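You operate a simulated robot arm through the tools that you are given. There is no shell and no other tool. Be economical: measure what you need, move in short steps, check, and stop when the job is done.

You are at the controls of a simulated robot arm. One attempt, no reset.

## Task
Rewind the dished tan roll on the white winder without a streak.
Fine: first wipe just the rollers that bear more dots than the chart lets that tape bear; leave the roll on the black post and the other rolls alone.

It is judged by the outcome, as a careful person would: the job done as asked, and still so three seconds after it is handed in. It fails if anything else is knocked over, pushed out of place, dropped, spilled or broken.

## Robot
A 7-joint arm with a two-finger parallel gripper on a trunk, on a base that drives. Base frame: it is fixed to the floor where the robot stands at the start and does not move with it; the origin is under the middle of the robot, x ahead of it, y to its left, z up. Readings come in mm, degrees, newtons and seconds.
Its first joint turns from -166.0 to 166.0 degrees. Places, roughly: black post [800, -600, 1000]; clear cup [1000, -600, 1300]; ink roller [1300, -300, 1000]; lint roller [1100, -500, 1000]; tape chart [1200, -400, 1200]. Payload 1.57 kg.
The TCP is the grasp point between the finger pads, 30 mm short of the fingertips. In the tool frame z runs along the fingers and y along their closing line. The gripper opens to 110 mm. The fingers are 24 mm wide and 12 mm thick; the gripper's body (48 by 112 mm) begins 78 mm behind the TCP.
Orientation is told as [roll, pitch, yaw] about the base's x, y, z axes, in that order, counted from this pose: with the fingers straight down and closing along the base's y, the tool's x points along the base's -x, its y along +y and its z along -z.

## Interface
- The arm moves only by the tool apply_moves. Its argument "moves" is one flat list of numbers, 7 for each row, row after row: the gripper command, from -1 (shut) to 1 (fully open), values between in proportion, then the shift along the tool's x, y, z in cm, then the turn, a rotation vector about the tool's x, y, z in degrees. In form: [fingers, dx, dy, dz, rx, ry, rz, fingers, dx, dy, dz, rx, ry, rz, ...]. A call has 1 to 10 rows; each row shifts and turns the commanded pose from where the row before left it, along the tool's axes as they then stand. Each row takes 0.2 s and may step no farther than 50 mm and 8.6 degrees from the row before; otherwise, or with a gripper value out of range, the whole call is refused. A pose out of reach is approached as far as the arm can. The call stops where the force on the tool passes 40 N (or 10 N more than at its start, if that is more) or the arm is blocked; 0.2 s more then pass. The fingers move at their own pace (about 108 mm/s each) and stop on an object; they squeeze with about 37 N. The grip force told is the motor's: it shows also when the fingers shut on nothing. Time passes only in rows, and 0.2 s behind the last, so rows that do not move let the fingers close. It gives the time, the measured TCP pose, the force on the tool (base axes), the opening and the grip force at its end, in the units of the frame above (readings bear some noise), with the torque about the TCP (base axes, N m) and any sound that the robot's microphone picked up, and new pictures: "show" is both (left out), scene, wrist or none.
- Cameras (640 x 400 px; columns grow to the right, rows downward): "scene" is now at [465.2, 109.4, 1359.5]; the picture's right is [-0.87, -0.49, 0.00], its down [-0.22, 0.39, -0.89] and it looks along [0.44, -0.78, -0.45] (base axes); focal length 214 px, centre (320, 200). "wrist" rides on the gripper at [70, 16, -141] in the tool frame; the picture's right is [-0.23, 0.97, 0.00], its down [-0.86, -0.20, -0.48] and it looks along [-0.47, -0.11, 0.88] (tool axes); focal length 222 px, centre (320, 200).
- slide_trunk(by): slides the trunk up (or, below 0, down) by that many mm; the arm and the scene camera ride with it, the base frame stays. It gives what a move gives, with no picture.
- base_move(legs): drives the robot by 1 to 6 legs, each [ahead, left, turn to the left] in mm, mm and degrees, along the robot's own axes; the way and the turn of a leg run together, so that a leg with both is an arc; at most 1500 mm and 180 degrees a leg. The arm and the cameras ride along, it lands a little off, and it stops where it bumps. It gives what a move gives, and a new picture of the scene camera.
- pan_tilt(pan, tilt): turns the head with the scene camera to pan (to the left, within 103 degrees either way) and tilt (down, from -29 to 69), counted from straight ahead of the robot. It gives what a move gives, and a new picture of the scene camera.
- locate(camera, pixels): there is no depth. For up to 12 entries [column, row, z] of the newest picture of that camera ("zoom" is the newest enlarged one), the place [x, y] in the base frame at which the ray of that pixel passes the height z, good to about 2 mm, but the place of the scene camera against the robot may be out by one fixed shift of up to 25 mm in any direction. The clock stands still meanwhile.
- close_up(camera, box): a new picture of the part [left, top, right, bottom] of that camera's present view, enlarged. The clock stands still meanwhile.
- close_job(): hands the job in; it is judged then, once.

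Keep the steps short. Do not move on a guess: measure, check each grasp and each placing, and mend mistakes. In all there are 80 turns and 260 pictures (those below and enlarged ones count). Leave the gripper open and the arm clear of the work at the hand-in unless told otherwise, and finish with a single line.

The tools are called after "Call:" as a command line: name --argument value ..., lists and objects as JSON in quotes. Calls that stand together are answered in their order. apply_moves: Moves the arm, as the interface text tells. Its arguments: {"type":"object","properties":{"moves":{"type":"array"},"show":{"type":"string","enum":["both","scene","wrist","none"]}},"required":["moves"]} The other tools are called the same way: slide_trunk (by) slides the trunk up or down; base_move (legs) drives the base; pan_tilt (pan, tilt) turns the head that bears the scene camera; locate (camera, pixels) gives the place at which the rays of pixels pass given heights; close_up (camera, box) takes an enlarged picture of a part of a camera's view; close_job () hands the job in.

At the start:

```text
time: 0.0
tool_pos: [540.5, -218.2, 1375.7]
tool_rot: [-0.6, 1.9, 0.1]
ft_force: [-0.7, 0.5, 0.3]
wrist_torque: [0.0, -0.01, 0.03]
grip_width: 110.1
gripper_force: 0.0
trunk travel left (down, up): [-400.0, 210.0]
robot x, y, heading: [1.0, 2.1, -0.3]
head pan, tilt: [-60.7, 26.7]
```

scene: 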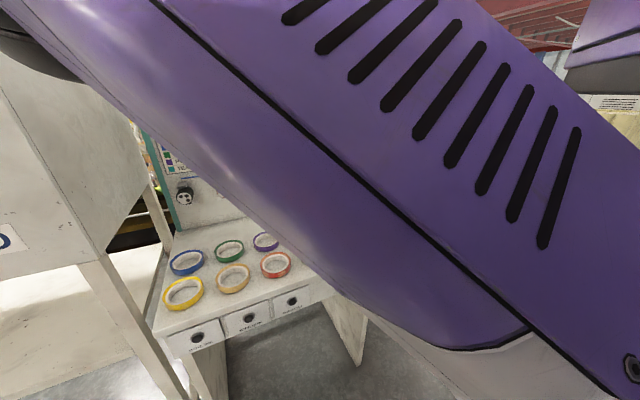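
wrist: 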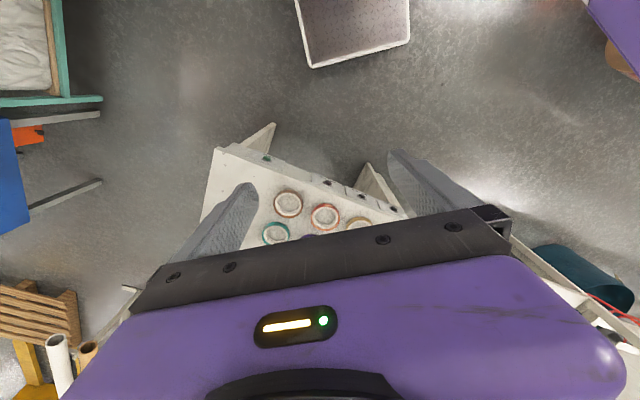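

The arm hides most of the scene camera's view: I see a bench with rolls at about (230,270). I'll turn the head to look past the arm.

Call:
pan_tilt --pan -25 --tilt 25

Call:
close_up --camera "wrist" --box '[180, 110, 460, 285]'

```text
time: 1.0
tool_pos: [541.2, -217.1, 1375.8]
tool_rot: [-0.7, 2.4, 0.0]
ft_force: [0.0, 1.7, 0.9]
wrist_torque: [-0.01, 0.0, 0.01]
grip_width: 110.2
gripper_force: 0.0
trunk travel left (down, up): [-400.0, 210.0]
robot x, y, heading: [-1.0, -0.3, 0.1]
head pan, tilt: [-25.0, 25.0]
```

scene: 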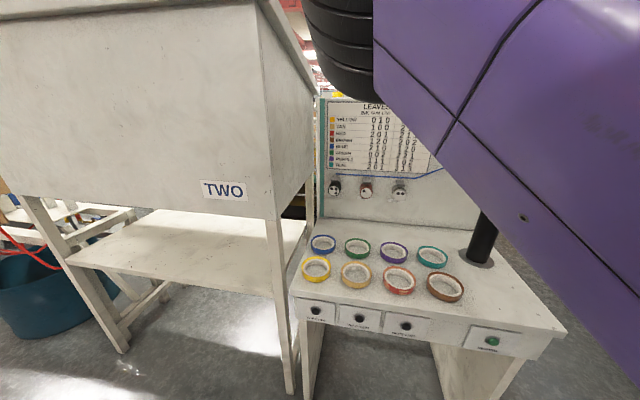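

```text
2.29 times, centred on (320, 198) of wrist
```

zoom: 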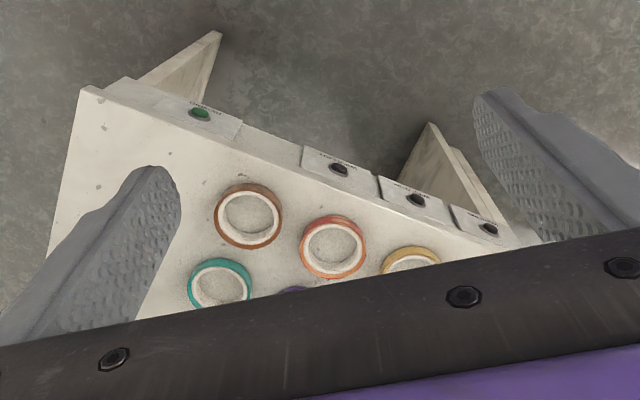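

The bench now shows a chart at (385,135), three round faces at (335..400,190), rolls on top, knobs on the front and a black post. I'll enlarge these.

Call:
close_up --camera "scene" --box '[315, 90, 475, 190]'

Call:
close_up --camera "scene" --box '[315, 165, 427, 235]'

Call:
close_up --camera "scene" --box '[285, 225, 525, 375]'

```text
4.00 times, centred on (395, 140) of scene
```

zoom: 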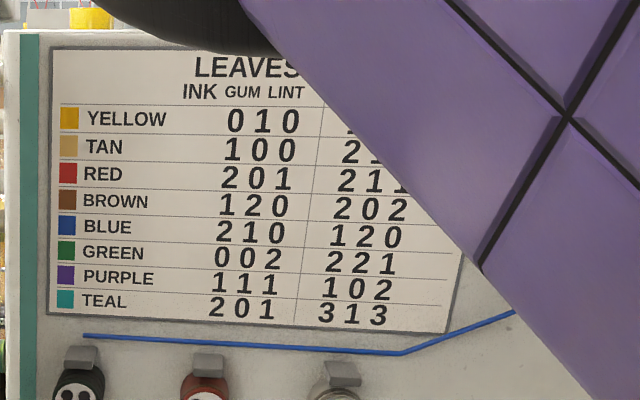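

```text
5.71 times, centred on (371, 200) of scene
```

zoom: 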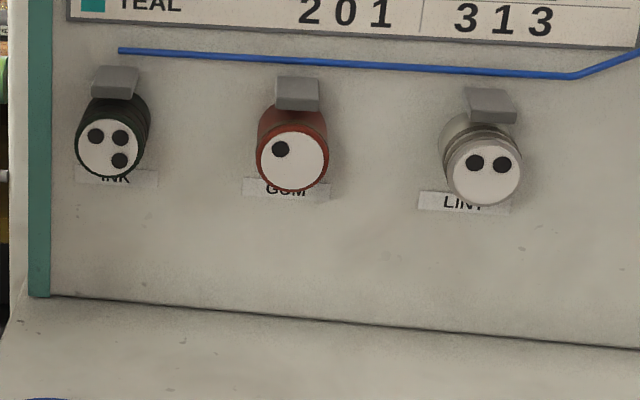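

```text
2.67 times, centred on (405, 300) of scene
```

zoom: 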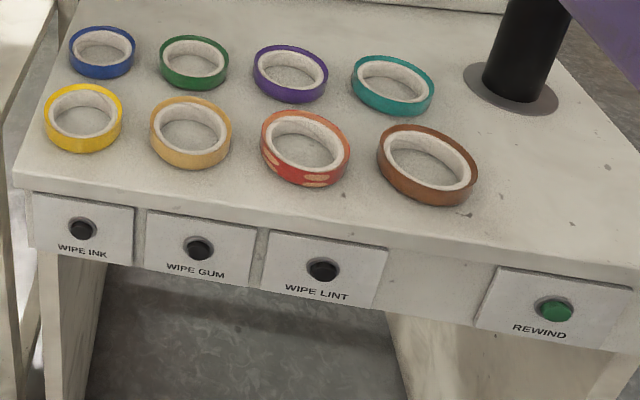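

Ink shows 3 dots, gum 1, lint 2. The right column of the chart, the post and the winder are hidden by the arm. I'll measure the knobs and the bench roughly for several heights.

Call:
locate --camera "zoom" --pixels '[[82, 228, 800], [82, 228, 700], [555, 310, 800], [555, 310, 700], [520, 95, 850], [520, 95, 750], [190, 130, 850], [190, 130, 750], [17, 170, 850], [17, 170, 750], [323, 270, 800], [323, 270, 700]]'

Call:
pan_tilt --pan -95 --tilt 25

Call:
pan_tilt --pan 30 --tilt 25

```text
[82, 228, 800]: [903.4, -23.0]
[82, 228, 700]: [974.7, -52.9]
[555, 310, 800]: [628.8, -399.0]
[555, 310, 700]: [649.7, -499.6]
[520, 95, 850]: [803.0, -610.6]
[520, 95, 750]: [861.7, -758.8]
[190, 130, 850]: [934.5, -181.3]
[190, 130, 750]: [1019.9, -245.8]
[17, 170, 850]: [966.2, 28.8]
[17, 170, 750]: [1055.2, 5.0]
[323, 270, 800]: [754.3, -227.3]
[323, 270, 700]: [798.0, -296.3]
```

```text
time: 2.4
tool_pos: [542.1, -217.0, 1374.8]
tool_rot: [-0.6, 2.3, 0.0]
ft_force: [0.4, -0.9, -0.3]
wrist_torque: [0.0, -0.02, -0.01]
grip_width: 110.2
gripper_force: 0.2
trunk travel left (down, up): [-400.0, 210.0]
robot x, y, heading: [-0.5, -1.9, -0.1]
head pan, tilt: [-95.0, 25.0]
```

scene: 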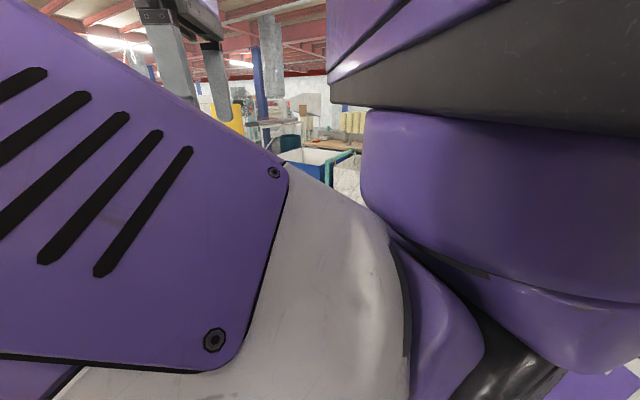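

```text
time: 4.5
tool_pos: [541.7, -216.2, 1375.3]
tool_rot: [-0.7, 2.2, 0.0]
ft_force: [0.3, -0.8, 1.7]
wrist_torque: [0.02, -0.01, 0.01]
grip_width: 109.9
gripper_force: 0.1
trunk travel left (down, up): [-400.0, 210.0]
robot x, y, heading: [-0.9, -0.2, 0.2]
head pan, tilt: [30.0, 25.0]
```

scene: 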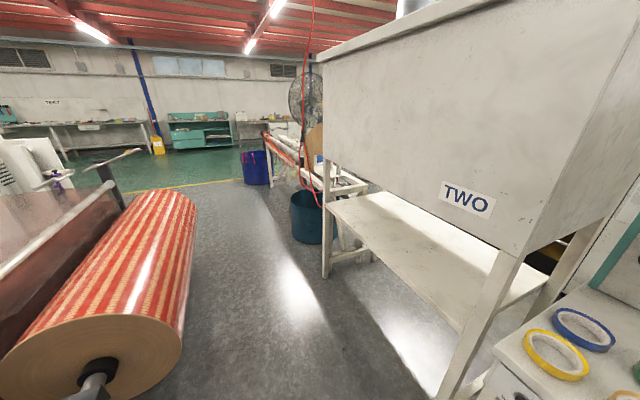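

The bench top is near z 850 and its front runs so that the robot should face about -38°. I'll turn the base in place to the right; the arm will then hang to the right of the bench view.

Call:
base_move --legs '[[0, 0, -38]]'

Call:
pan_tilt --pan 15 --tilt 20

```text
time: 6.7
tool_pos: [294.3, -502.5, 1375.7]
tool_rot: [-0.8, 2.3, -37.8]
ft_force: [0.7, 0.9, -0.8]
wrist_torque: [-0.01, 0.02, 0.01]
grip_width: 110.2
gripper_force: 0.0
trunk travel left (down, up): [-400.0, 210.0]
robot x, y, heading: [1.2, -0.7, -37.7]
head pan, tilt: [30.0, 25.0]
```

scene: 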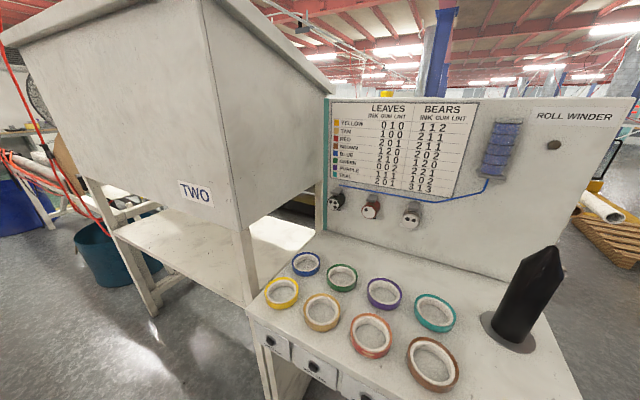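

```text
time: 7.4
tool_pos: [294.6, -504.3, 1375.2]
tool_rot: [-0.8, 2.4, -37.8]
ft_force: [-0.1, -0.1, -0.1]
wrist_torque: [-0.02, 0.0, 0.01]
grip_width: 110.0
gripper_force: 0.1
trunk travel left (down, up): [-400.0, 210.0]
robot x, y, heading: [-1.8, 1.0, -37.6]
head pan, tilt: [15.0, 20.0]
```

scene: 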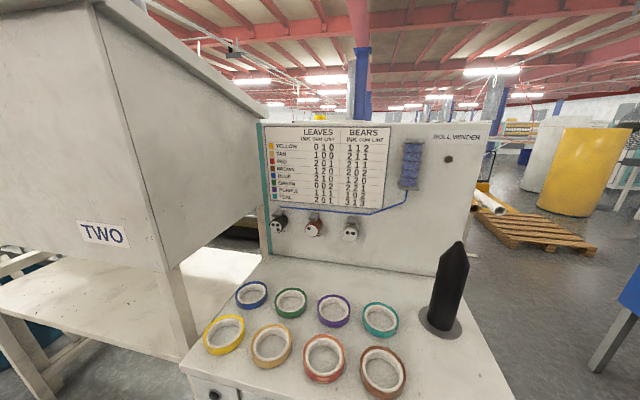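

The chart, the blue cup-like part, the peg at (448,158) and the pointed black post are clear now. I'll enlarge each.

Call:
close_up --camera "scene" --box '[260, 118, 404, 208]'

Call:
close_up --camera "scene" --box '[380, 118, 508, 198]'

Call:
close_up --camera "scene" --box '[190, 270, 398, 400]'

Call:
close_up --camera "scene" --box '[380, 230, 508, 350]'

Call:
close_up --camera "scene" --box '[262, 205, 374, 245]'

```text
4.44 times, centred on (332, 163) of scene
```

zoom: 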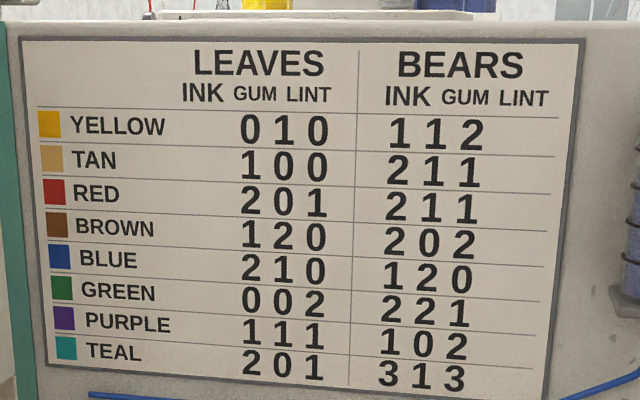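

```text
5.00 times, centred on (444, 158) of scene
```

zoom: 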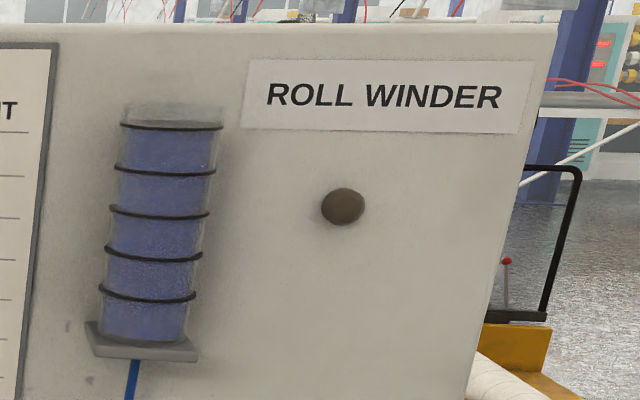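

```text
3.08 times, centred on (294, 335) of scene
```

zoom: 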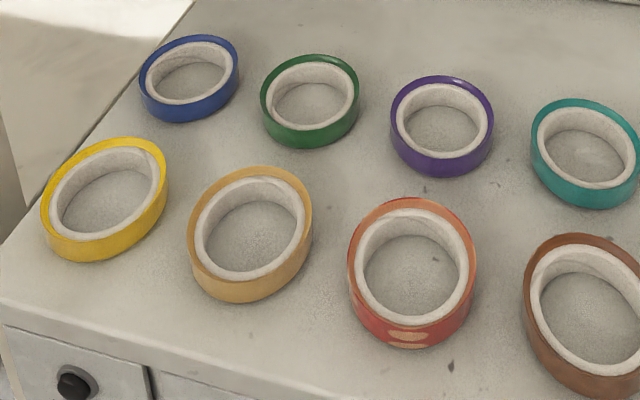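

```text
3.33 times, centred on (444, 290) of scene
```

zoom: 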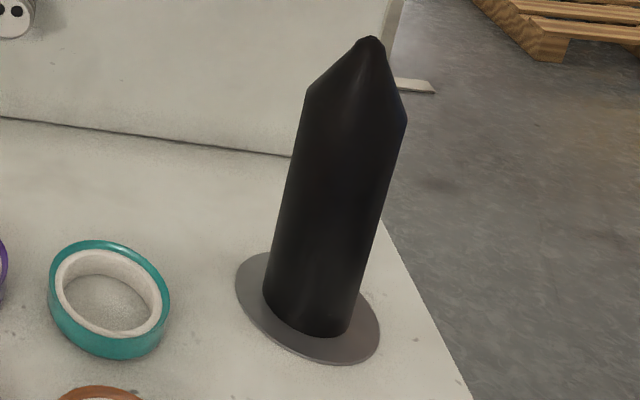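

```text
5.71 times, centred on (318, 225) of scene
```

zoom: 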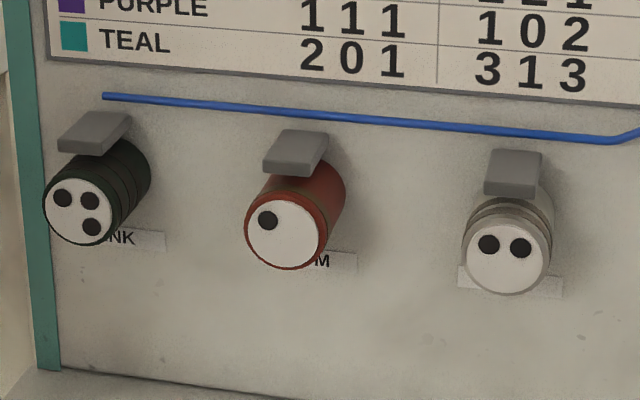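

The chart lets tan bear ink 2, gum 1, lint 1. The dots are ink 3, gum 1, lint 2, so I wipe ink and lint only. The black post is empty: it is the spindle for the tan roll. I'll measure the rolls, the post and the bench from this second viewpoint to get heights.

Call:
locate --camera "scene" --pixels '[[271, 347, 850], [271, 347, 800], [440, 321, 850], [440, 321, 800], [458, 243, 1000], [458, 243, 1050], [181, 366, 850], [181, 366, 800], [252, 347, 860], [291, 343, 860], [214, 396, 800], [350, 230, 1000]]'

Call:
pan_tilt --pan 15 --tilt 50

```text
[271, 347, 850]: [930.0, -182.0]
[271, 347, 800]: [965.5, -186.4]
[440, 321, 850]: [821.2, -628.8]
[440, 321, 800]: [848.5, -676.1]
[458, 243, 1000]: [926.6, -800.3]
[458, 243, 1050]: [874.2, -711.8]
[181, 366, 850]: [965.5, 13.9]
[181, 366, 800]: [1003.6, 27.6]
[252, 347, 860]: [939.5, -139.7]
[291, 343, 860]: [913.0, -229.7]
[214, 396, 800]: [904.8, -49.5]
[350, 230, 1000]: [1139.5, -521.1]
```

```text
time: 8.4
tool_pos: [294.6, -503.2, 1375.8]
tool_rot: [-0.8, 2.4, -37.7]
ft_force: [-0.4, -0.5, -0.4]
wrist_torque: [0.04, 0.04, 0.0]
grip_width: 109.9
gripper_force: 0.1
trunk travel left (down, up): [-400.0, 210.0]
robot x, y, heading: [-1.1, -2.4, -37.7]
head pan, tilt: [15.0, 50.0]
```

scene: 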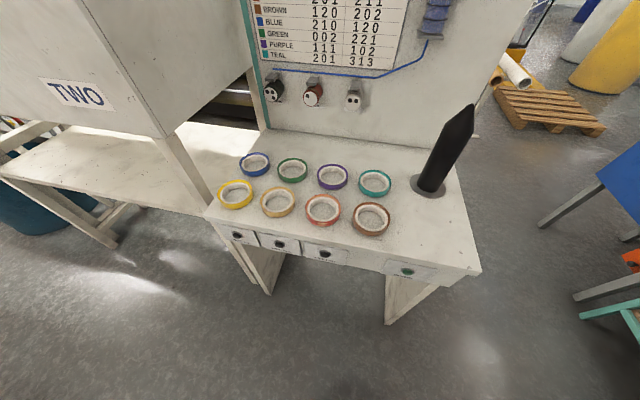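

The bench top is about z 850, the post about 250 mm high near (815,-620), the tan roll about 95 mm wide near (932,-182). I'll measure the robot's base edge seen in the first wrist picture, and enlarge the knobs.

Call:
locate --camera "wrist" --pixels '[[312, 67, 300], [410, 43, 300], [312, 67, 100], [410, 43, 100]]'

Call:
close_up --camera "scene" --box '[200, 140, 360, 280]'

Call:
close_up --camera "scene" --box '[340, 90, 500, 290]'

```text
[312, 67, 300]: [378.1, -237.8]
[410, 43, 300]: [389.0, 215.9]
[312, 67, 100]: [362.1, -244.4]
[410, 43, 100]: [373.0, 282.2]
```

```text
2.86 times, centred on (280, 210) of scene
```

zoom: 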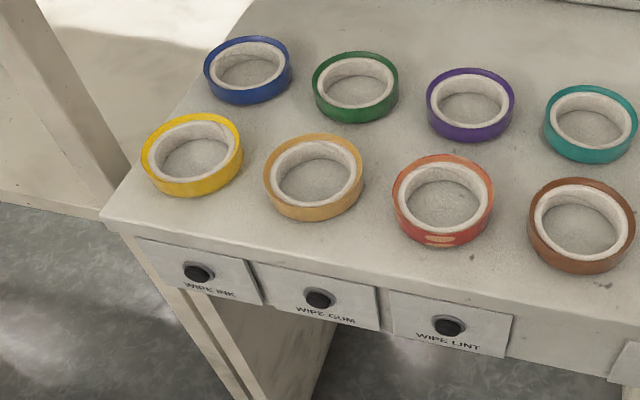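

```text
2.00 times, centred on (420, 190) of scene
```

zoom: 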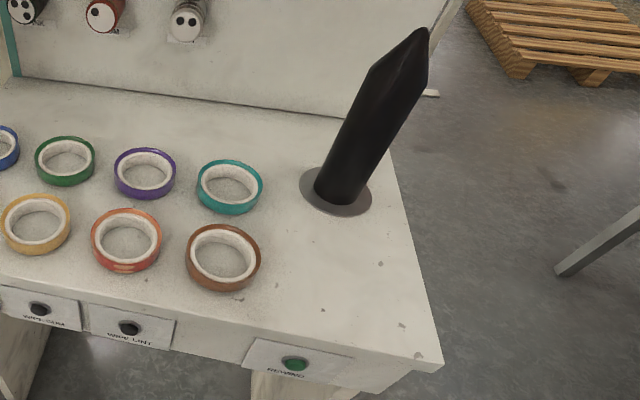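

The base's front edge is about 380 mm ahead of its axis, so there is room. Before moving the arm left, I need the place of cabinet TWO's near leg and lower corner; I'll read its foot at about (266,292) and corner at (163,137).

Call:
locate --camera "scene" --pixels '[[266, 292, 0], [163, 137, 1000], [163, 137, 1100], [163, 137, 1200], [117, 247, 0], [237, 236, 800], [279, 244, 800], [325, 254, 800], [407, 271, 800], [481, 272, 850], [205, 214, 850], [374, 180, 870]]'

Call:
close_up --camera "scene" --box '[100, 100, 340, 310]'

```text
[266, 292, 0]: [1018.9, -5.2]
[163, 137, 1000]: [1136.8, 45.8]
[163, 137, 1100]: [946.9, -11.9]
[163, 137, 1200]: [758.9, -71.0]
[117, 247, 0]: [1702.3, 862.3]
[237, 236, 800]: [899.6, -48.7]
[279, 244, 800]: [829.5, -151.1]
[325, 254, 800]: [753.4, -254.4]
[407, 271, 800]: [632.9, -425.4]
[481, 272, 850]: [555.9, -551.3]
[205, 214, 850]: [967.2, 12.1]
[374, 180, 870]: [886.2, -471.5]
```

```text
1.90 times, centred on (220, 205) of scene
```

zoom: 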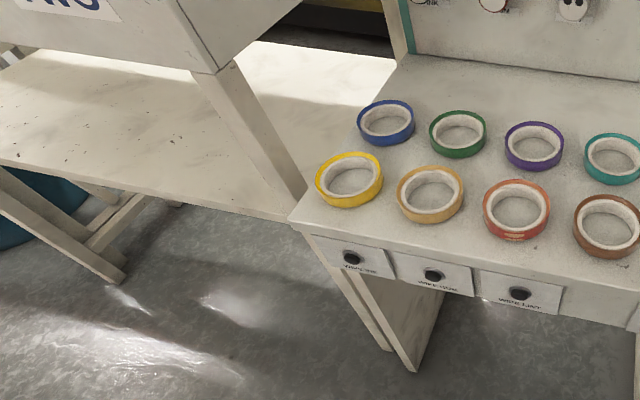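

The cabinet's front stands back of the bench front, so the air in front of the bench is free. The head with the camera sticks out, so I'll first lower the tool and tip it forward to horizontal on the right-hand side, fingers shut, to press the knobs with the fingertips.

Call:
apply_moves --moves '[-1, -1.1, 0, 3.75, 0, -8.6, 0, -1, -0.53, 0, 3.87, 0, -8.6, 0, -1, 0.06, 0, 3.91, 0, -8.6, 0, -1, 0.64, 0, 3.86, 0, -8.6, 0, -1, 1.21, 0, 3.71, 0, -8.6, 0, -1, 1.76, 0, 3.49, 0, -8.6, 0, -1, 2.26, 0, 3.19, 0, -8.6, 0, -1, 2.71, 0, 2.81, 0, -8.6, 0, -1, 3.1, 0, 2.39, 0, -8.6, 0, -1, 3.42, 0, 1.89, 0, -8.6, 0]'

```text
time: 10.6
tool_pos: [352.0, -636.3, 1034.1]
tool_rot: [-6.0, -82.4, -31.7]
ft_force: [0.2, -0.3, 0.3]
wrist_torque: [-0.02, -0.03, 0.01]
grip_width: 0.0
gripper_force: 21.4
out of reach, approached as far as the arm can: row 6, 7, 10
trunk travel left (down, up): [-400.0, 210.0]
robot x, y, heading: [2.0, -1.7, -38.0]
head pan, tilt: [15.0, 50.0]
```

scene: 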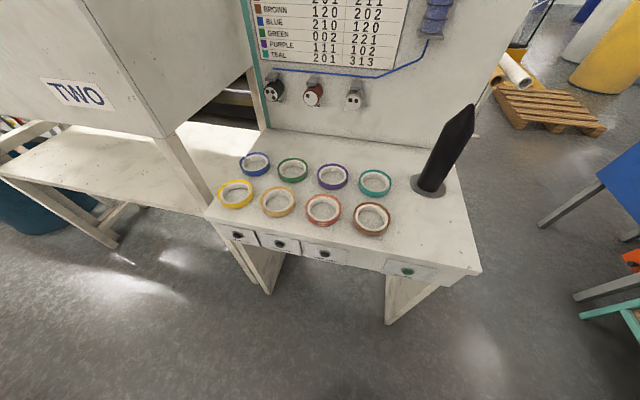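
wrist: 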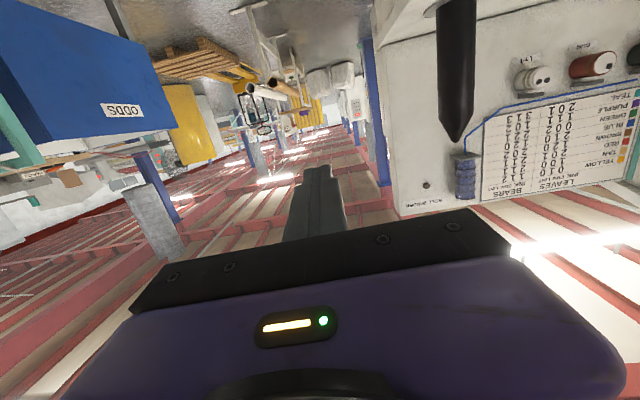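

The tool is level, the picture is upside down as expected. Level reach close in is tight, so I'll back the base off 100 mm to gain room before going left in front of the bench.

Call:
base_move --legs '[[-100, 0, 0]]'

Call:
apply_moves --moves '[-1, 4.5, 0, 1, 0, -1, 0, -1, 4.5, 0, 1, 0, -1, 0, -1, 4.5, 0, 0, 0, -1, 0, -1, 4, 0, 0, 0, -1, 0, -1, 3, 0, 0, 0, 0, 0]' --show "scene"

```text
time: 11.7
tool_pos: [271.6, -575.5, 1032.4]
tool_rot: [-5.1, -82.3, -32.5]
ft_force: [-0.1, -0.1, -0.1]
wrist_torque: [0.02, 0.01, -0.02]
grip_width: 0.2
gripper_force: 21.3
trunk travel left (down, up): [-400.0, 210.0]
robot x, y, heading: [-80.8, 58.3, -37.7]
head pan, tilt: [15.0, 50.0]
```

scene: 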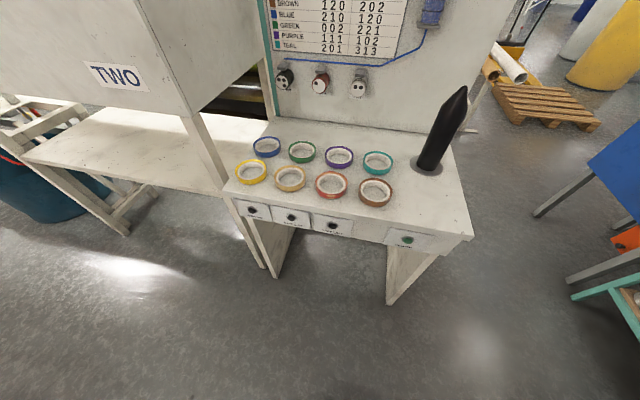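

```text
time: 12.9
tool_pos: [279.3, -664.4, 856.7]
tool_rot: [-10.1, -86.3, -27.5]
ft_force: [-0.9, 0.3, 0.4]
wrist_torque: [0.03, 0.01, -0.03]
grip_width: 0.0
gripper_force: 20.7
out of reach, approached as far as the arm can: row 1, 2, 3, 4
trunk travel left (down, up): [-400.0, 210.0]
robot x, y, heading: [-82.1, 61.2, -37.8]
head pan, tilt: [15.0, 50.0]
```

scene: 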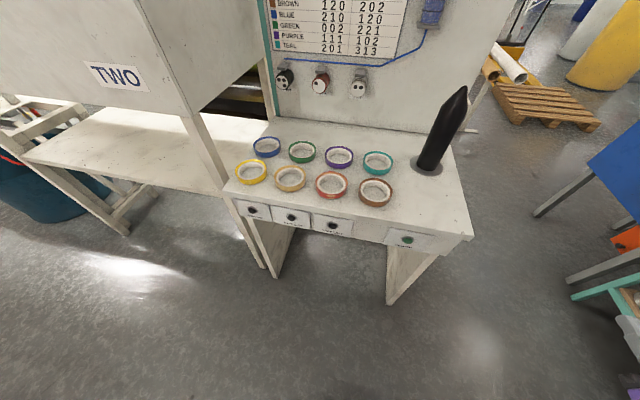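

I'm at about 730 mm ahead, 350 mm right of the robot's axis, z 857, with fingertips some 60 mm clear of the knobs' plane. Next: slide left in front of the bench.

Call:
apply_moves --moves '[-1, 0.2, 4.5, 0, 0, 0, 0, -1, 0.2, 4.5, 0, 0, 0, 0, -1, 0.2, 4.5, 0, 0, 0, 0, -1, 0.2, 4.5, 0, 0, 0, 0, -1, 0.2, 4.5, 0, 0, 0, 0, -1, 0.2, 4.5, 0, 0, 0, 0, -1, 0.2, 4.5, 0, 0, 0, 0, -1, 0.2, 4.5, 0, 0, 0, 0, -1, 0, 4.5, 0, 0, 0, 0, -1, 0, 4.5, 0, 0, 0, 0]'

```text
time: 15.1
tool_pos: [431.3, -582.3, 985.6]
tool_rot: [-7.8, -85.5, -28.8]
ft_force: [-0.1, 0.2, -0.4]
wrist_torque: [0.02, 0.01, 0.03]
grip_width: 0.0
gripper_force: 21.5
out of reach, approached as far as the arm can: row 1, 2, 3, 4, 5, 6, 7, 8, 9, 10
trunk travel left (down, up): [-400.0, 210.0]
robot x, y, heading: [-82.0, 63.1, -37.8]
head pan, tilt: [15.0, 50.0]
```

scene: 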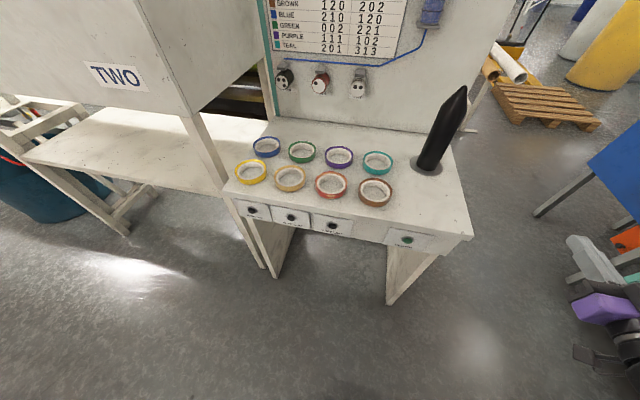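
wrist: 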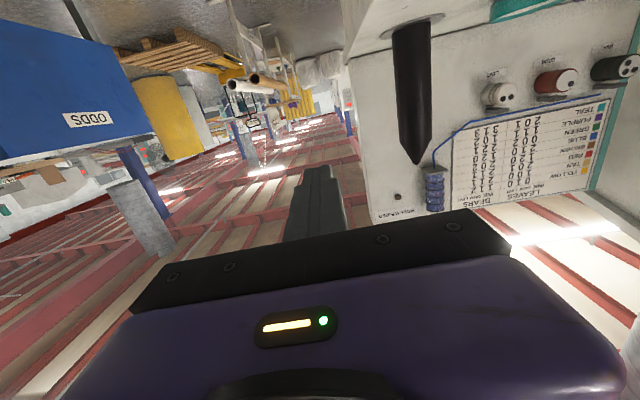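

At this low height the level tool is beyond the arm's reach, so it drifted up to z 985. It stands right of the bench corner. I'll lower the trunk 250 mm, so that the arm can work higher relative to its shoulder.

Call:
slide_trunk --by -250

Call:
apply_moves --moves '[-1, 0, 0, -4, 0, 0, 0, -1, 0, 0, -4, 0, 0, 0]'

```text
time: 17.7
tool_pos: [430.8, -581.3, 736.4]
tool_rot: [-7.8, -85.5, -28.8]
ft_force: [0.3, 0.8, -0.2]
wrist_torque: [-0.01, -0.01, 0.01]
grip_width: 0.1
gripper_force: 21.5
trunk travel left (down, up): [-150.0, 460.0]
robot x, y, heading: [-76.9, 64.6, -37.9]
head pan, tilt: [15.0, 50.0]
```

```text
time: 18.3
tool_pos: [396.6, -583.4, 769.0]
tool_rot: [-6.7, -84.9, -29.7]
ft_force: [-0.2, 0.3, -0.2]
wrist_torque: [-0.01, -0.01, -0.04]
grip_width: 0.0
gripper_force: 20.8
out of reach, approached as far as the arm can: row 1, 2
trunk travel left (down, up): [-150.0, 460.0]
robot x, y, heading: [-79.4, 60.3, -37.8]
head pan, tilt: [15.0, 50.0]
```

scene: 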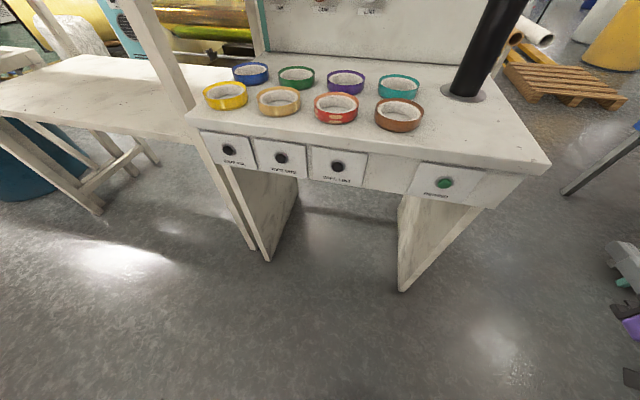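
wrist: 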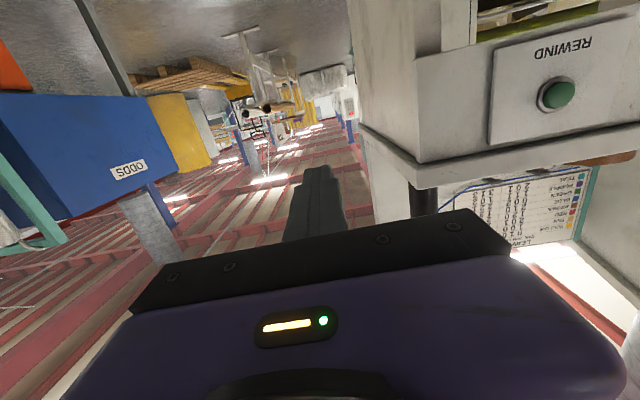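

The command probably still sits about 200 mm lower than the tool. I'll raise it along tool -x to bring it back into reach.

Call:
apply_moves --moves '[-1, -4, 0, 0, 0, 0, 0, -1, -4, 0, 0, 0, 0, 0, -1, -4, 0, 0, 0, 0, 0, -1, -4, 0, 0, 0, 0, 0, -1, -4, 0, 0, 0, 0, 0]'

```text
time: 19.5
tool_pos: [405.2, -591.8, 946.0]
tool_rot: [-4.1, -83.2, -32.8]
ft_force: [0.6, 0.1, 0.2]
wrist_torque: [0.02, 0.02, 0.03]
grip_width: 0.2
gripper_force: 21.2
trunk travel left (down, up): [-150.0, 460.0]
robot x, y, heading: [-77.9, 63.6, -37.5]
head pan, tilt: [15.0, 50.0]
```

scene: 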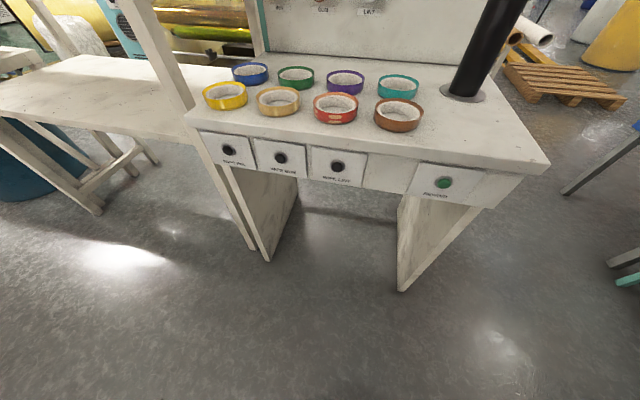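
wrist: 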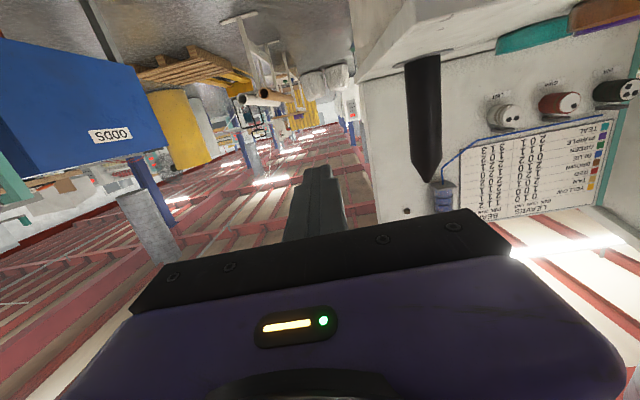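

The tool is within reach again at z 946. I'll lower the trunk the remaining 150 mm so the tool is at knob height, then slide left in small checked steps, first drawing back.

Call:
slide_trunk --by -145

Call:
apply_moves --moves '[-1, 0, 0, -3, 0, 0, 0, -1, 0, 0, -3, 0, 0, 0, -1, 0, 4.5, 0, 0, 0, 0, -1, 0, 4.5, 0, 0, 0, 0]'

```text
time: 21.2
tool_pos: [409.1, -590.6, 805.2]
tool_rot: [-10.2, -83.3, -26.3]
ft_force: [-0.1, 0.3, 0.1]
wrist_torque: [0.01, 0.0, 0.01]
grip_width: 0.0
gripper_force: 21.1
trunk travel left (down, up): [-5.0, 605.0]
robot x, y, heading: [-81.5, 64.0, -37.9]
head pan, tilt: [15.0, 50.0]
```

```text
time: 22.2
tool_pos: [436.4, -543.8, 809.4]
tool_rot: [-9.6, -83.2, -27.4]
ft_force: [-0.5, 0.2, 0.1]
wrist_torque: [0.02, 0.04, -0.02]
grip_width: 0.0
gripper_force: 21.3
out of reach, approached as far as the arm can: row 2, 3, 4
trunk travel left (down, up): [-5.0, 605.0]
robot x, y, heading: [-78.6, 60.5, -37.6]
head pan, tilt: [15.0, 50.0]
```

scene: 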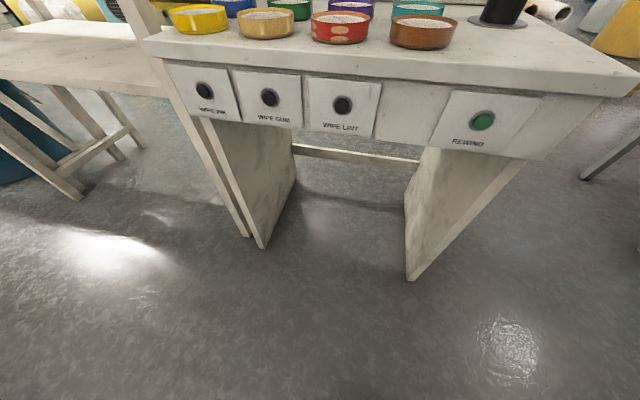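
wrist: 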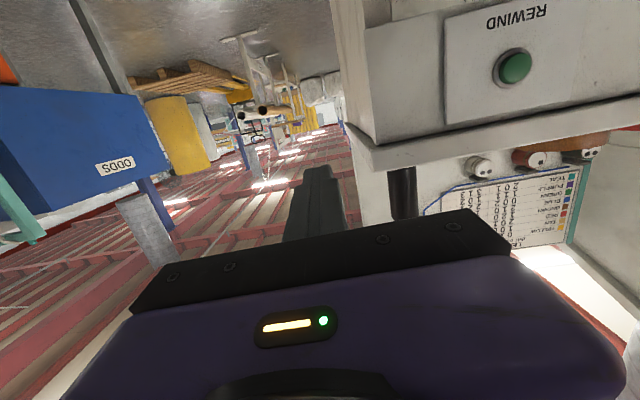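

Level reach also has an inner limit, near 780 mm. Backing the base off 150 mm more would help; I'll look both ways for room behind first.

Call:
pan_tilt --pan 100 --tilt 25

Call:
pan_tilt --pan -103 --tilt 30

```text
time: 23.8
tool_pos: [441.2, -541.6, 813.7]
tool_rot: [-14.0, -83.4, -22.5]
ft_force: [-1.3, 0.5, 0.0]
wrist_torque: [0.01, 0.01, 0.01]
grip_width: 0.0
gripper_force: 21.3
trunk travel left (down, up): [-5.0, 605.0]
robot x, y, heading: [-78.9, 59.9, -37.9]
head pan, tilt: [100.0, 25.0]
```

scene: 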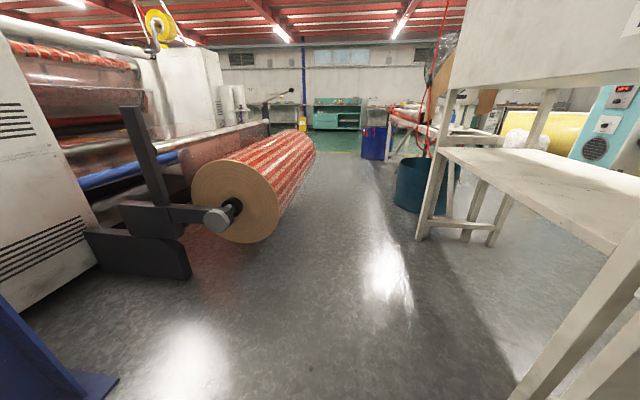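

```text
time: 26.8
tool_pos: [438.7, -542.3, 812.0]
tool_rot: [-13.2, -83.4, -23.4]
ft_force: [-0.5, 0.5, 0.3]
wrist_torque: [0.0, 0.0, 0.02]
grip_width: 0.0
gripper_force: 21.4
trunk travel left (down, up): [-5.0, 605.0]
robot x, y, heading: [-77.8, 62.8, -37.9]
head pan, tilt: [-103.0, 30.0]
```

scene: 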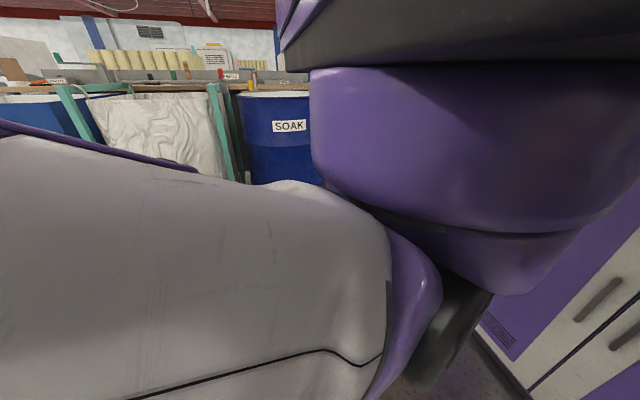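

On the left rear there is a blue stand foot, so I won't back up further. Instead I'll tilt the tool to about 50° from vertical, which reaches closer in, then slide left.

Call:
pan_tilt --pan 15 --tilt 35

Call:
apply_moves --moves '[-1, 0.2, 0, -2, 0, 8.6, 0, -1, 0.5, 0, -1.93, 0, 8.6, 0, -1, 0.8, 0, -1.84, 0, 8.6, 0, -1, 1.06, 0, -1.7, 0, 8.6, 0, -1, 0, 4.5, 0, 0, 0, 0, -1, 0, 4.5, 0, 0, 0, 0, -1, 0, 4.5, 0, 0, 0, 0]'

```text
time: 28.7
tool_pos: [438.6, -541.4, 813.2]
tool_rot: [-13.1, -83.5, -23.4]
ft_force: [-0.4, -0.4, 0.8]
wrist_torque: [0.01, -0.05, 0.0]
grip_width: 0.2
gripper_force: 21.4
trunk travel left (down, up): [-5.0, 605.0]
robot x, y, heading: [-78.5, 62.6, -37.8]
head pan, tilt: [15.0, 35.0]
```

scene: 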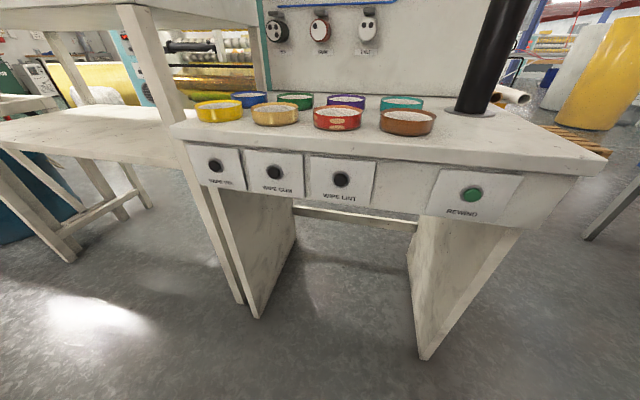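

```text
time: 30.1
tool_pos: [339.6, -505.8, 831.3]
tool_rot: [0.7, -51.3, -51.4]
ft_force: [-0.5, -0.6, -0.3]
wrist_torque: [0.02, 0.02, 0.01]
grip_width: 0.1
gripper_force: 21.4
out of reach, approached as far as the arm can: row 1, 6
trunk travel left (down, up): [-5.0, 605.0]
robot x, y, heading: [-81.6, 62.5, -37.8]
head pan, tilt: [15.0, 35.0]
stopped in row 6: the arm was blocked; the commanded pose is now the measured one
```

scene: 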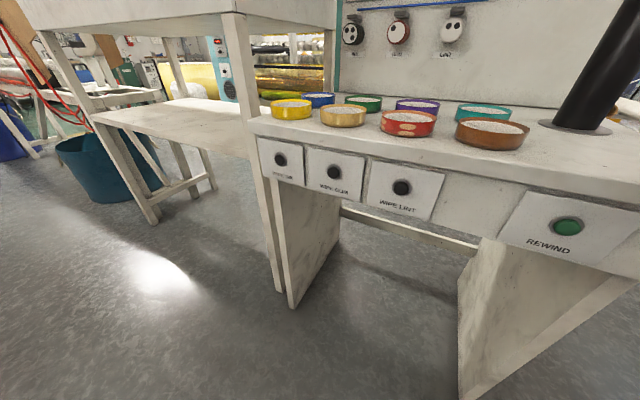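
wrist: 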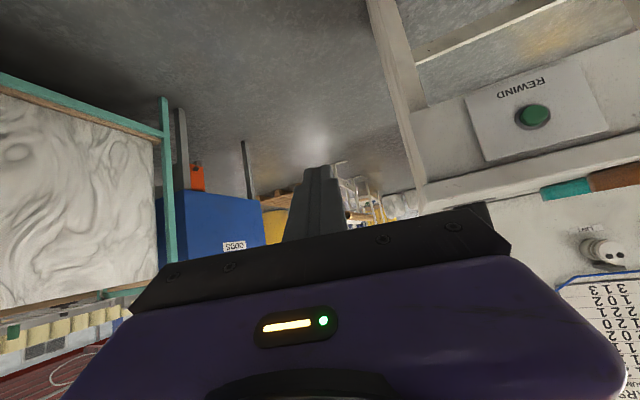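

The arm was blocked and the scene view has shifted. I'll check where the knobs appear to lie now compared with before.

Call:
locate --camera "scene" --pixels '[[567, 226, 800], [281, 159, 800], [402, 187, 800]]'

Call:
locate --camera "wrist" --pixels '[[533, 117, 800], [533, 117, 780]]'

Call:
pan_tilt --pan 15 --tilt 35

```text
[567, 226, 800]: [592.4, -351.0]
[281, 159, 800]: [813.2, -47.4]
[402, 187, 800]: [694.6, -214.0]
```

```text
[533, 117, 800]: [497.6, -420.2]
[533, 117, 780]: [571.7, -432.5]
```

```text
time: 30.7
tool_pos: [339.0, -505.3, 831.6]
tool_rot: [0.7, -51.3, -51.5]
ft_force: [0.1, 0.0, 0.1]
wrist_torque: [0.01, 0.02, 0.0]
grip_width: 0.0
gripper_force: 21.6
trunk travel left (down, up): [-5.0, 605.0]
robot x, y, heading: [-81.6, 62.6, -38.0]
head pan, tilt: [15.0, 35.0]
```

scene: 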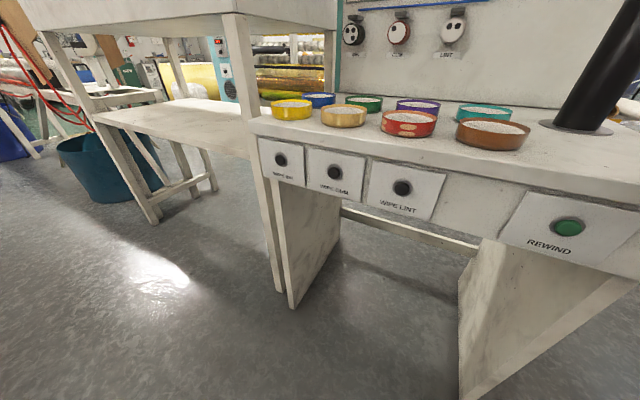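

The head's reading is unchanged though the view differs, so I'll check fixed points: bench corner, bench leg foot, and rolls.

Call:
locate --camera "scene" --pixels '[[292, 308, 0], [250, 124, 850], [280, 291, 0], [343, 122, 850], [576, 130, 850], [156, 223, 0]]'

Call:
base_move --legs '[[0, 0, 0.5]]'

```text
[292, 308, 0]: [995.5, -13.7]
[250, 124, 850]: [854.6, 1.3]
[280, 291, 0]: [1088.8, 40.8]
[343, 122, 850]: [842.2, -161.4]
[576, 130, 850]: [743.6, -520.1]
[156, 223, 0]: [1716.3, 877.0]
```

```text
time: 31.4
tool_pos: [344.7, -501.2, 833.1]
tool_rot: [0.8, -51.2, -50.9]
ft_force: [-0.4, 0.6, 0.0]
wrist_torque: [0.04, 0.0, -0.02]
grip_width: 0.1
gripper_force: 21.7
trunk travel left (down, up): [-5.0, 605.0]
robot x, y, heading: [-80.9, 63.7, -37.2]
head pan, tilt: [15.0, 35.0]
```

scene: 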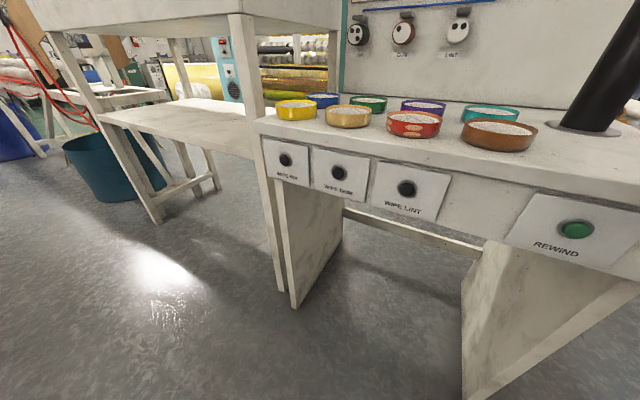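

Floor points agree with before, so measuring still works; the bench top seems lower than 850, as this low view shows. I'll measure at several heights to find the true height and the camera's place.

Call:
locate --camera "scene" --pixels '[[320, 200, 0], [320, 200, 500], [620, 200, 0], [620, 200, 500], [255, 124, 820], [255, 124, 835], [348, 123, 820], [348, 123, 835], [577, 229, 780], [577, 229, 760], [286, 160, 780], [286, 160, 760]]'

```text
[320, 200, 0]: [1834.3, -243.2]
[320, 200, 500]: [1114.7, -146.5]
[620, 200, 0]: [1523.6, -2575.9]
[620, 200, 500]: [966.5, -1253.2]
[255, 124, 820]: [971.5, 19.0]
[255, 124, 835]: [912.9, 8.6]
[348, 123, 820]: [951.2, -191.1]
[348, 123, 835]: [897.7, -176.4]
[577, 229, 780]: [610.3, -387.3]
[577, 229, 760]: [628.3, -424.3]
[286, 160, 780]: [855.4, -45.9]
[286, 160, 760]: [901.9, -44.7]
```

Triangulated: bench top z≈813, knobs z≈755 at about ink (930,-42), lint (770,-255), rewind (634,-437); tan roll (952,-187); post (835,-666). The arm gets blocked by the robot's own head when it swings left, so I'll keep it on the robot's right and turn the base left instead; the tool's radius (about 710) stays well inside the bench distance (870).

Call:
base_move --legs '[[0, 0, 47]]'

Call:
pan_tilt --pan -35 --tilt 30

```text
time: 34.0
tool_pos: [622.3, -0.5, 831.2]
tool_rot: [0.8, -51.3, -3.2]
ft_force: [0.0, 0.3, 0.1]
wrist_torque: [-0.01, -0.04, 0.02]
grip_width: 0.0
gripper_force: 20.6
trunk travel left (down, up): [-5.0, 605.0]
robot x, y, heading: [-77.6, 61.3, 11.0]
head pan, tilt: [15.0, 35.0]
```

scene: 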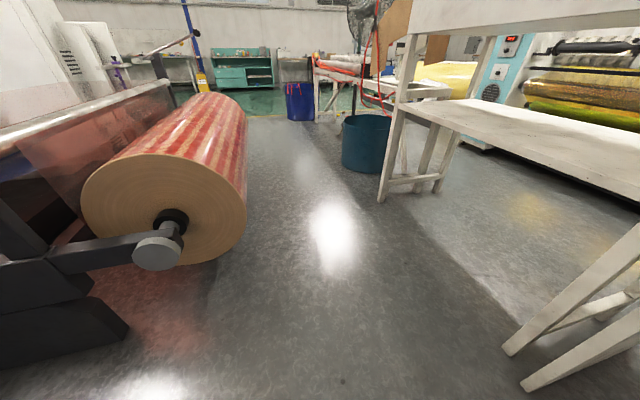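

```text
time: 35.2
tool_pos: [621.2, -1.9, 831.6]
tool_rot: [0.9, -51.5, -3.4]
ft_force: [0.8, 0.0, 0.7]
wrist_torque: [0.01, 0.01, -0.01]
grip_width: 0.0
gripper_force: 21.2
trunk travel left (down, up): [-5.0, 605.0]
robot x, y, heading: [-78.8, 64.9, 11.1]
head pan, tilt: [-35.0, 30.0]
```

scene: 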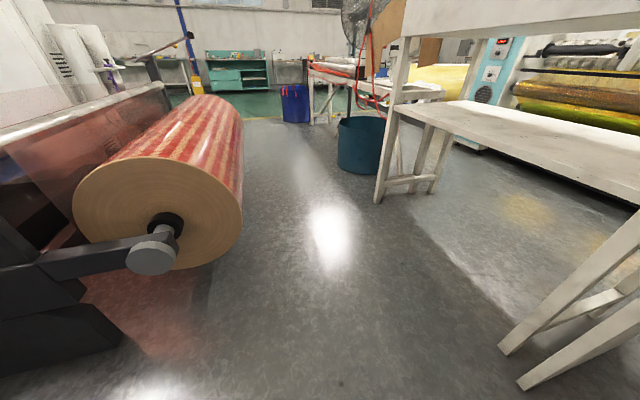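

The view did not follow the head command, so the head is jammed against the arm. I'll turn the base 22° further left so the arm can work farther to the right, then swing the tool right and outward toward the ink knob.

Call:
base_move --legs '[[0, 0, 22]]'

Call:
apply_moves --moves '[-1, 0, -3, 0, 6.6, 0, 5.3, -1, 0, -3, 0, 6.6, 0, 5.3, -1, 0, -3, 0, 6.6, 0, 5.3, -1, 0, -3, 0, 6.6, 0, 5.3]'

Call:
pan_tilt --pan -60 --tilt 30

```text
time: 36.8
tool_pos: [592.2, 268.9, 830.8]
tool_rot: [0.8, -51.4, 18.9]
ft_force: [-0.5, -0.8, -0.1]
wrist_torque: [0.02, 0.03, 0.0]
grip_width: 0.2
gripper_force: 21.0
trunk travel left (down, up): [-5.0, 605.0]
robot x, y, heading: [-80.3, 58.9, 33.1]
head pan, tilt: [-35.0, 30.0]
```

scene: 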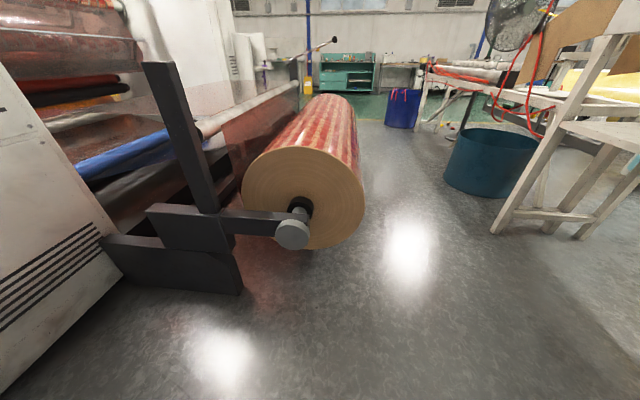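

```text
time: 37.8
tool_pos: [607.0, 150.8, 833.0]
tool_rot: [0.6, -51.0, -15.1]
ft_force: [-0.2, -0.8, -0.6]
wrist_torque: [0.01, 0.02, 0.01]
grip_width: 0.1
gripper_force: 21.6
trunk travel left (down, up): [-5.0, 605.0]
robot x, y, heading: [-80.9, 64.3, 33.2]
head pan, tilt: [-35.0, 30.0]
```

scene: 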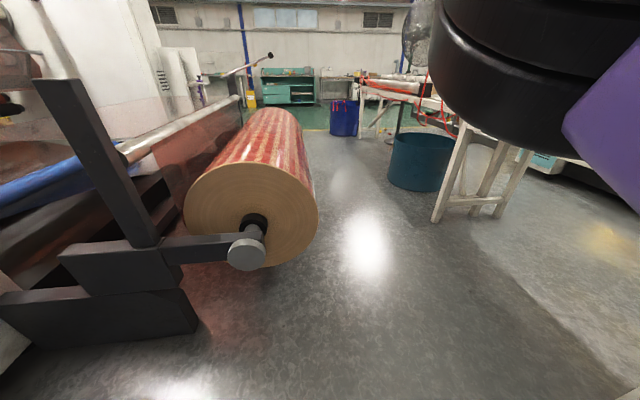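
wrist: 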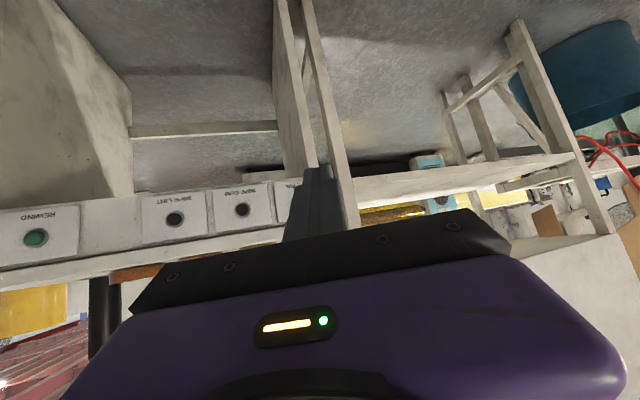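

```text
time: 38.7
tool_pos: [607.1, 151.3, 832.1]
tool_rot: [0.8, -51.1, -15.1]
ft_force: [-0.8, -0.4, -0.3]
wrist_torque: [0.0, 0.0, 0.0]
grip_width: 0.1
gripper_force: 20.6
trunk travel left (down, up): [-5.0, 605.0]
robot x, y, heading: [-79.3, 63.1, 33.4]
head pan, tilt: [-60.0, 30.0]
```

scene: 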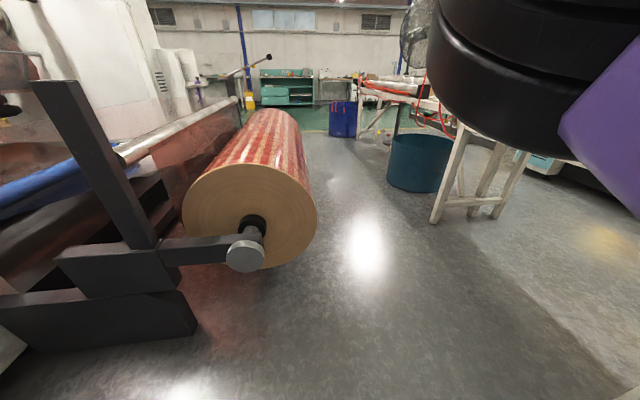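

The wrist view (upside down) shows rewind (35,238), lint (174,219), gum (242,210), with ink just behind the fingers. I'll turn the tool to face the panel and move 200 mm toward it, still about 150 mm short.

Call:
apply_moves --moves '[-1, -1.74, 0, 3.74, 5.7, 0, 4.6, -1, -1.74, 0, 3.74, 5.7, 0, 4.6, -1, -1.74, 0, 3.74, 5.7, 0, 4.6, -1, -1.35, 0, 4.05, 0, -8.5, 0, -1, -0.74, 0, 4.21, 0, -8.5, 0]' --show "wrist"

```text
time: 39.9
tool_pos: [783.3, 56.8, 769.5]
tool_rot: [1.0, -68.0, -37.4]
ft_force: [0.3, 0.5, 0.2]
wrist_torque: [-0.03, 0.01, 0.02]
grip_width: 0.2
gripper_force: 21.5
trunk travel left (down, up): [-5.0, 605.0]
robot x, y, heading: [-78.7, 62.8, 33.2]
head pan, tilt: [-60.0, 30.0]
```

wrist: 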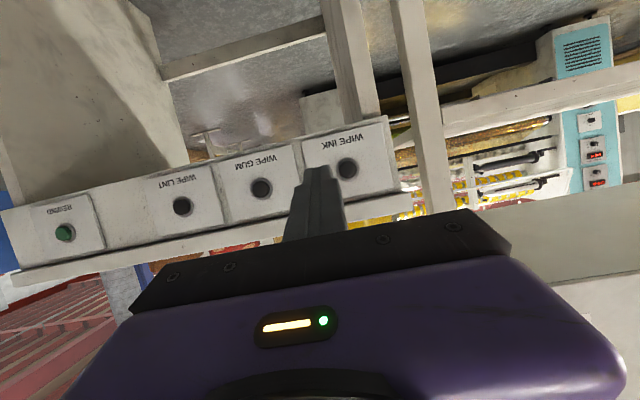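

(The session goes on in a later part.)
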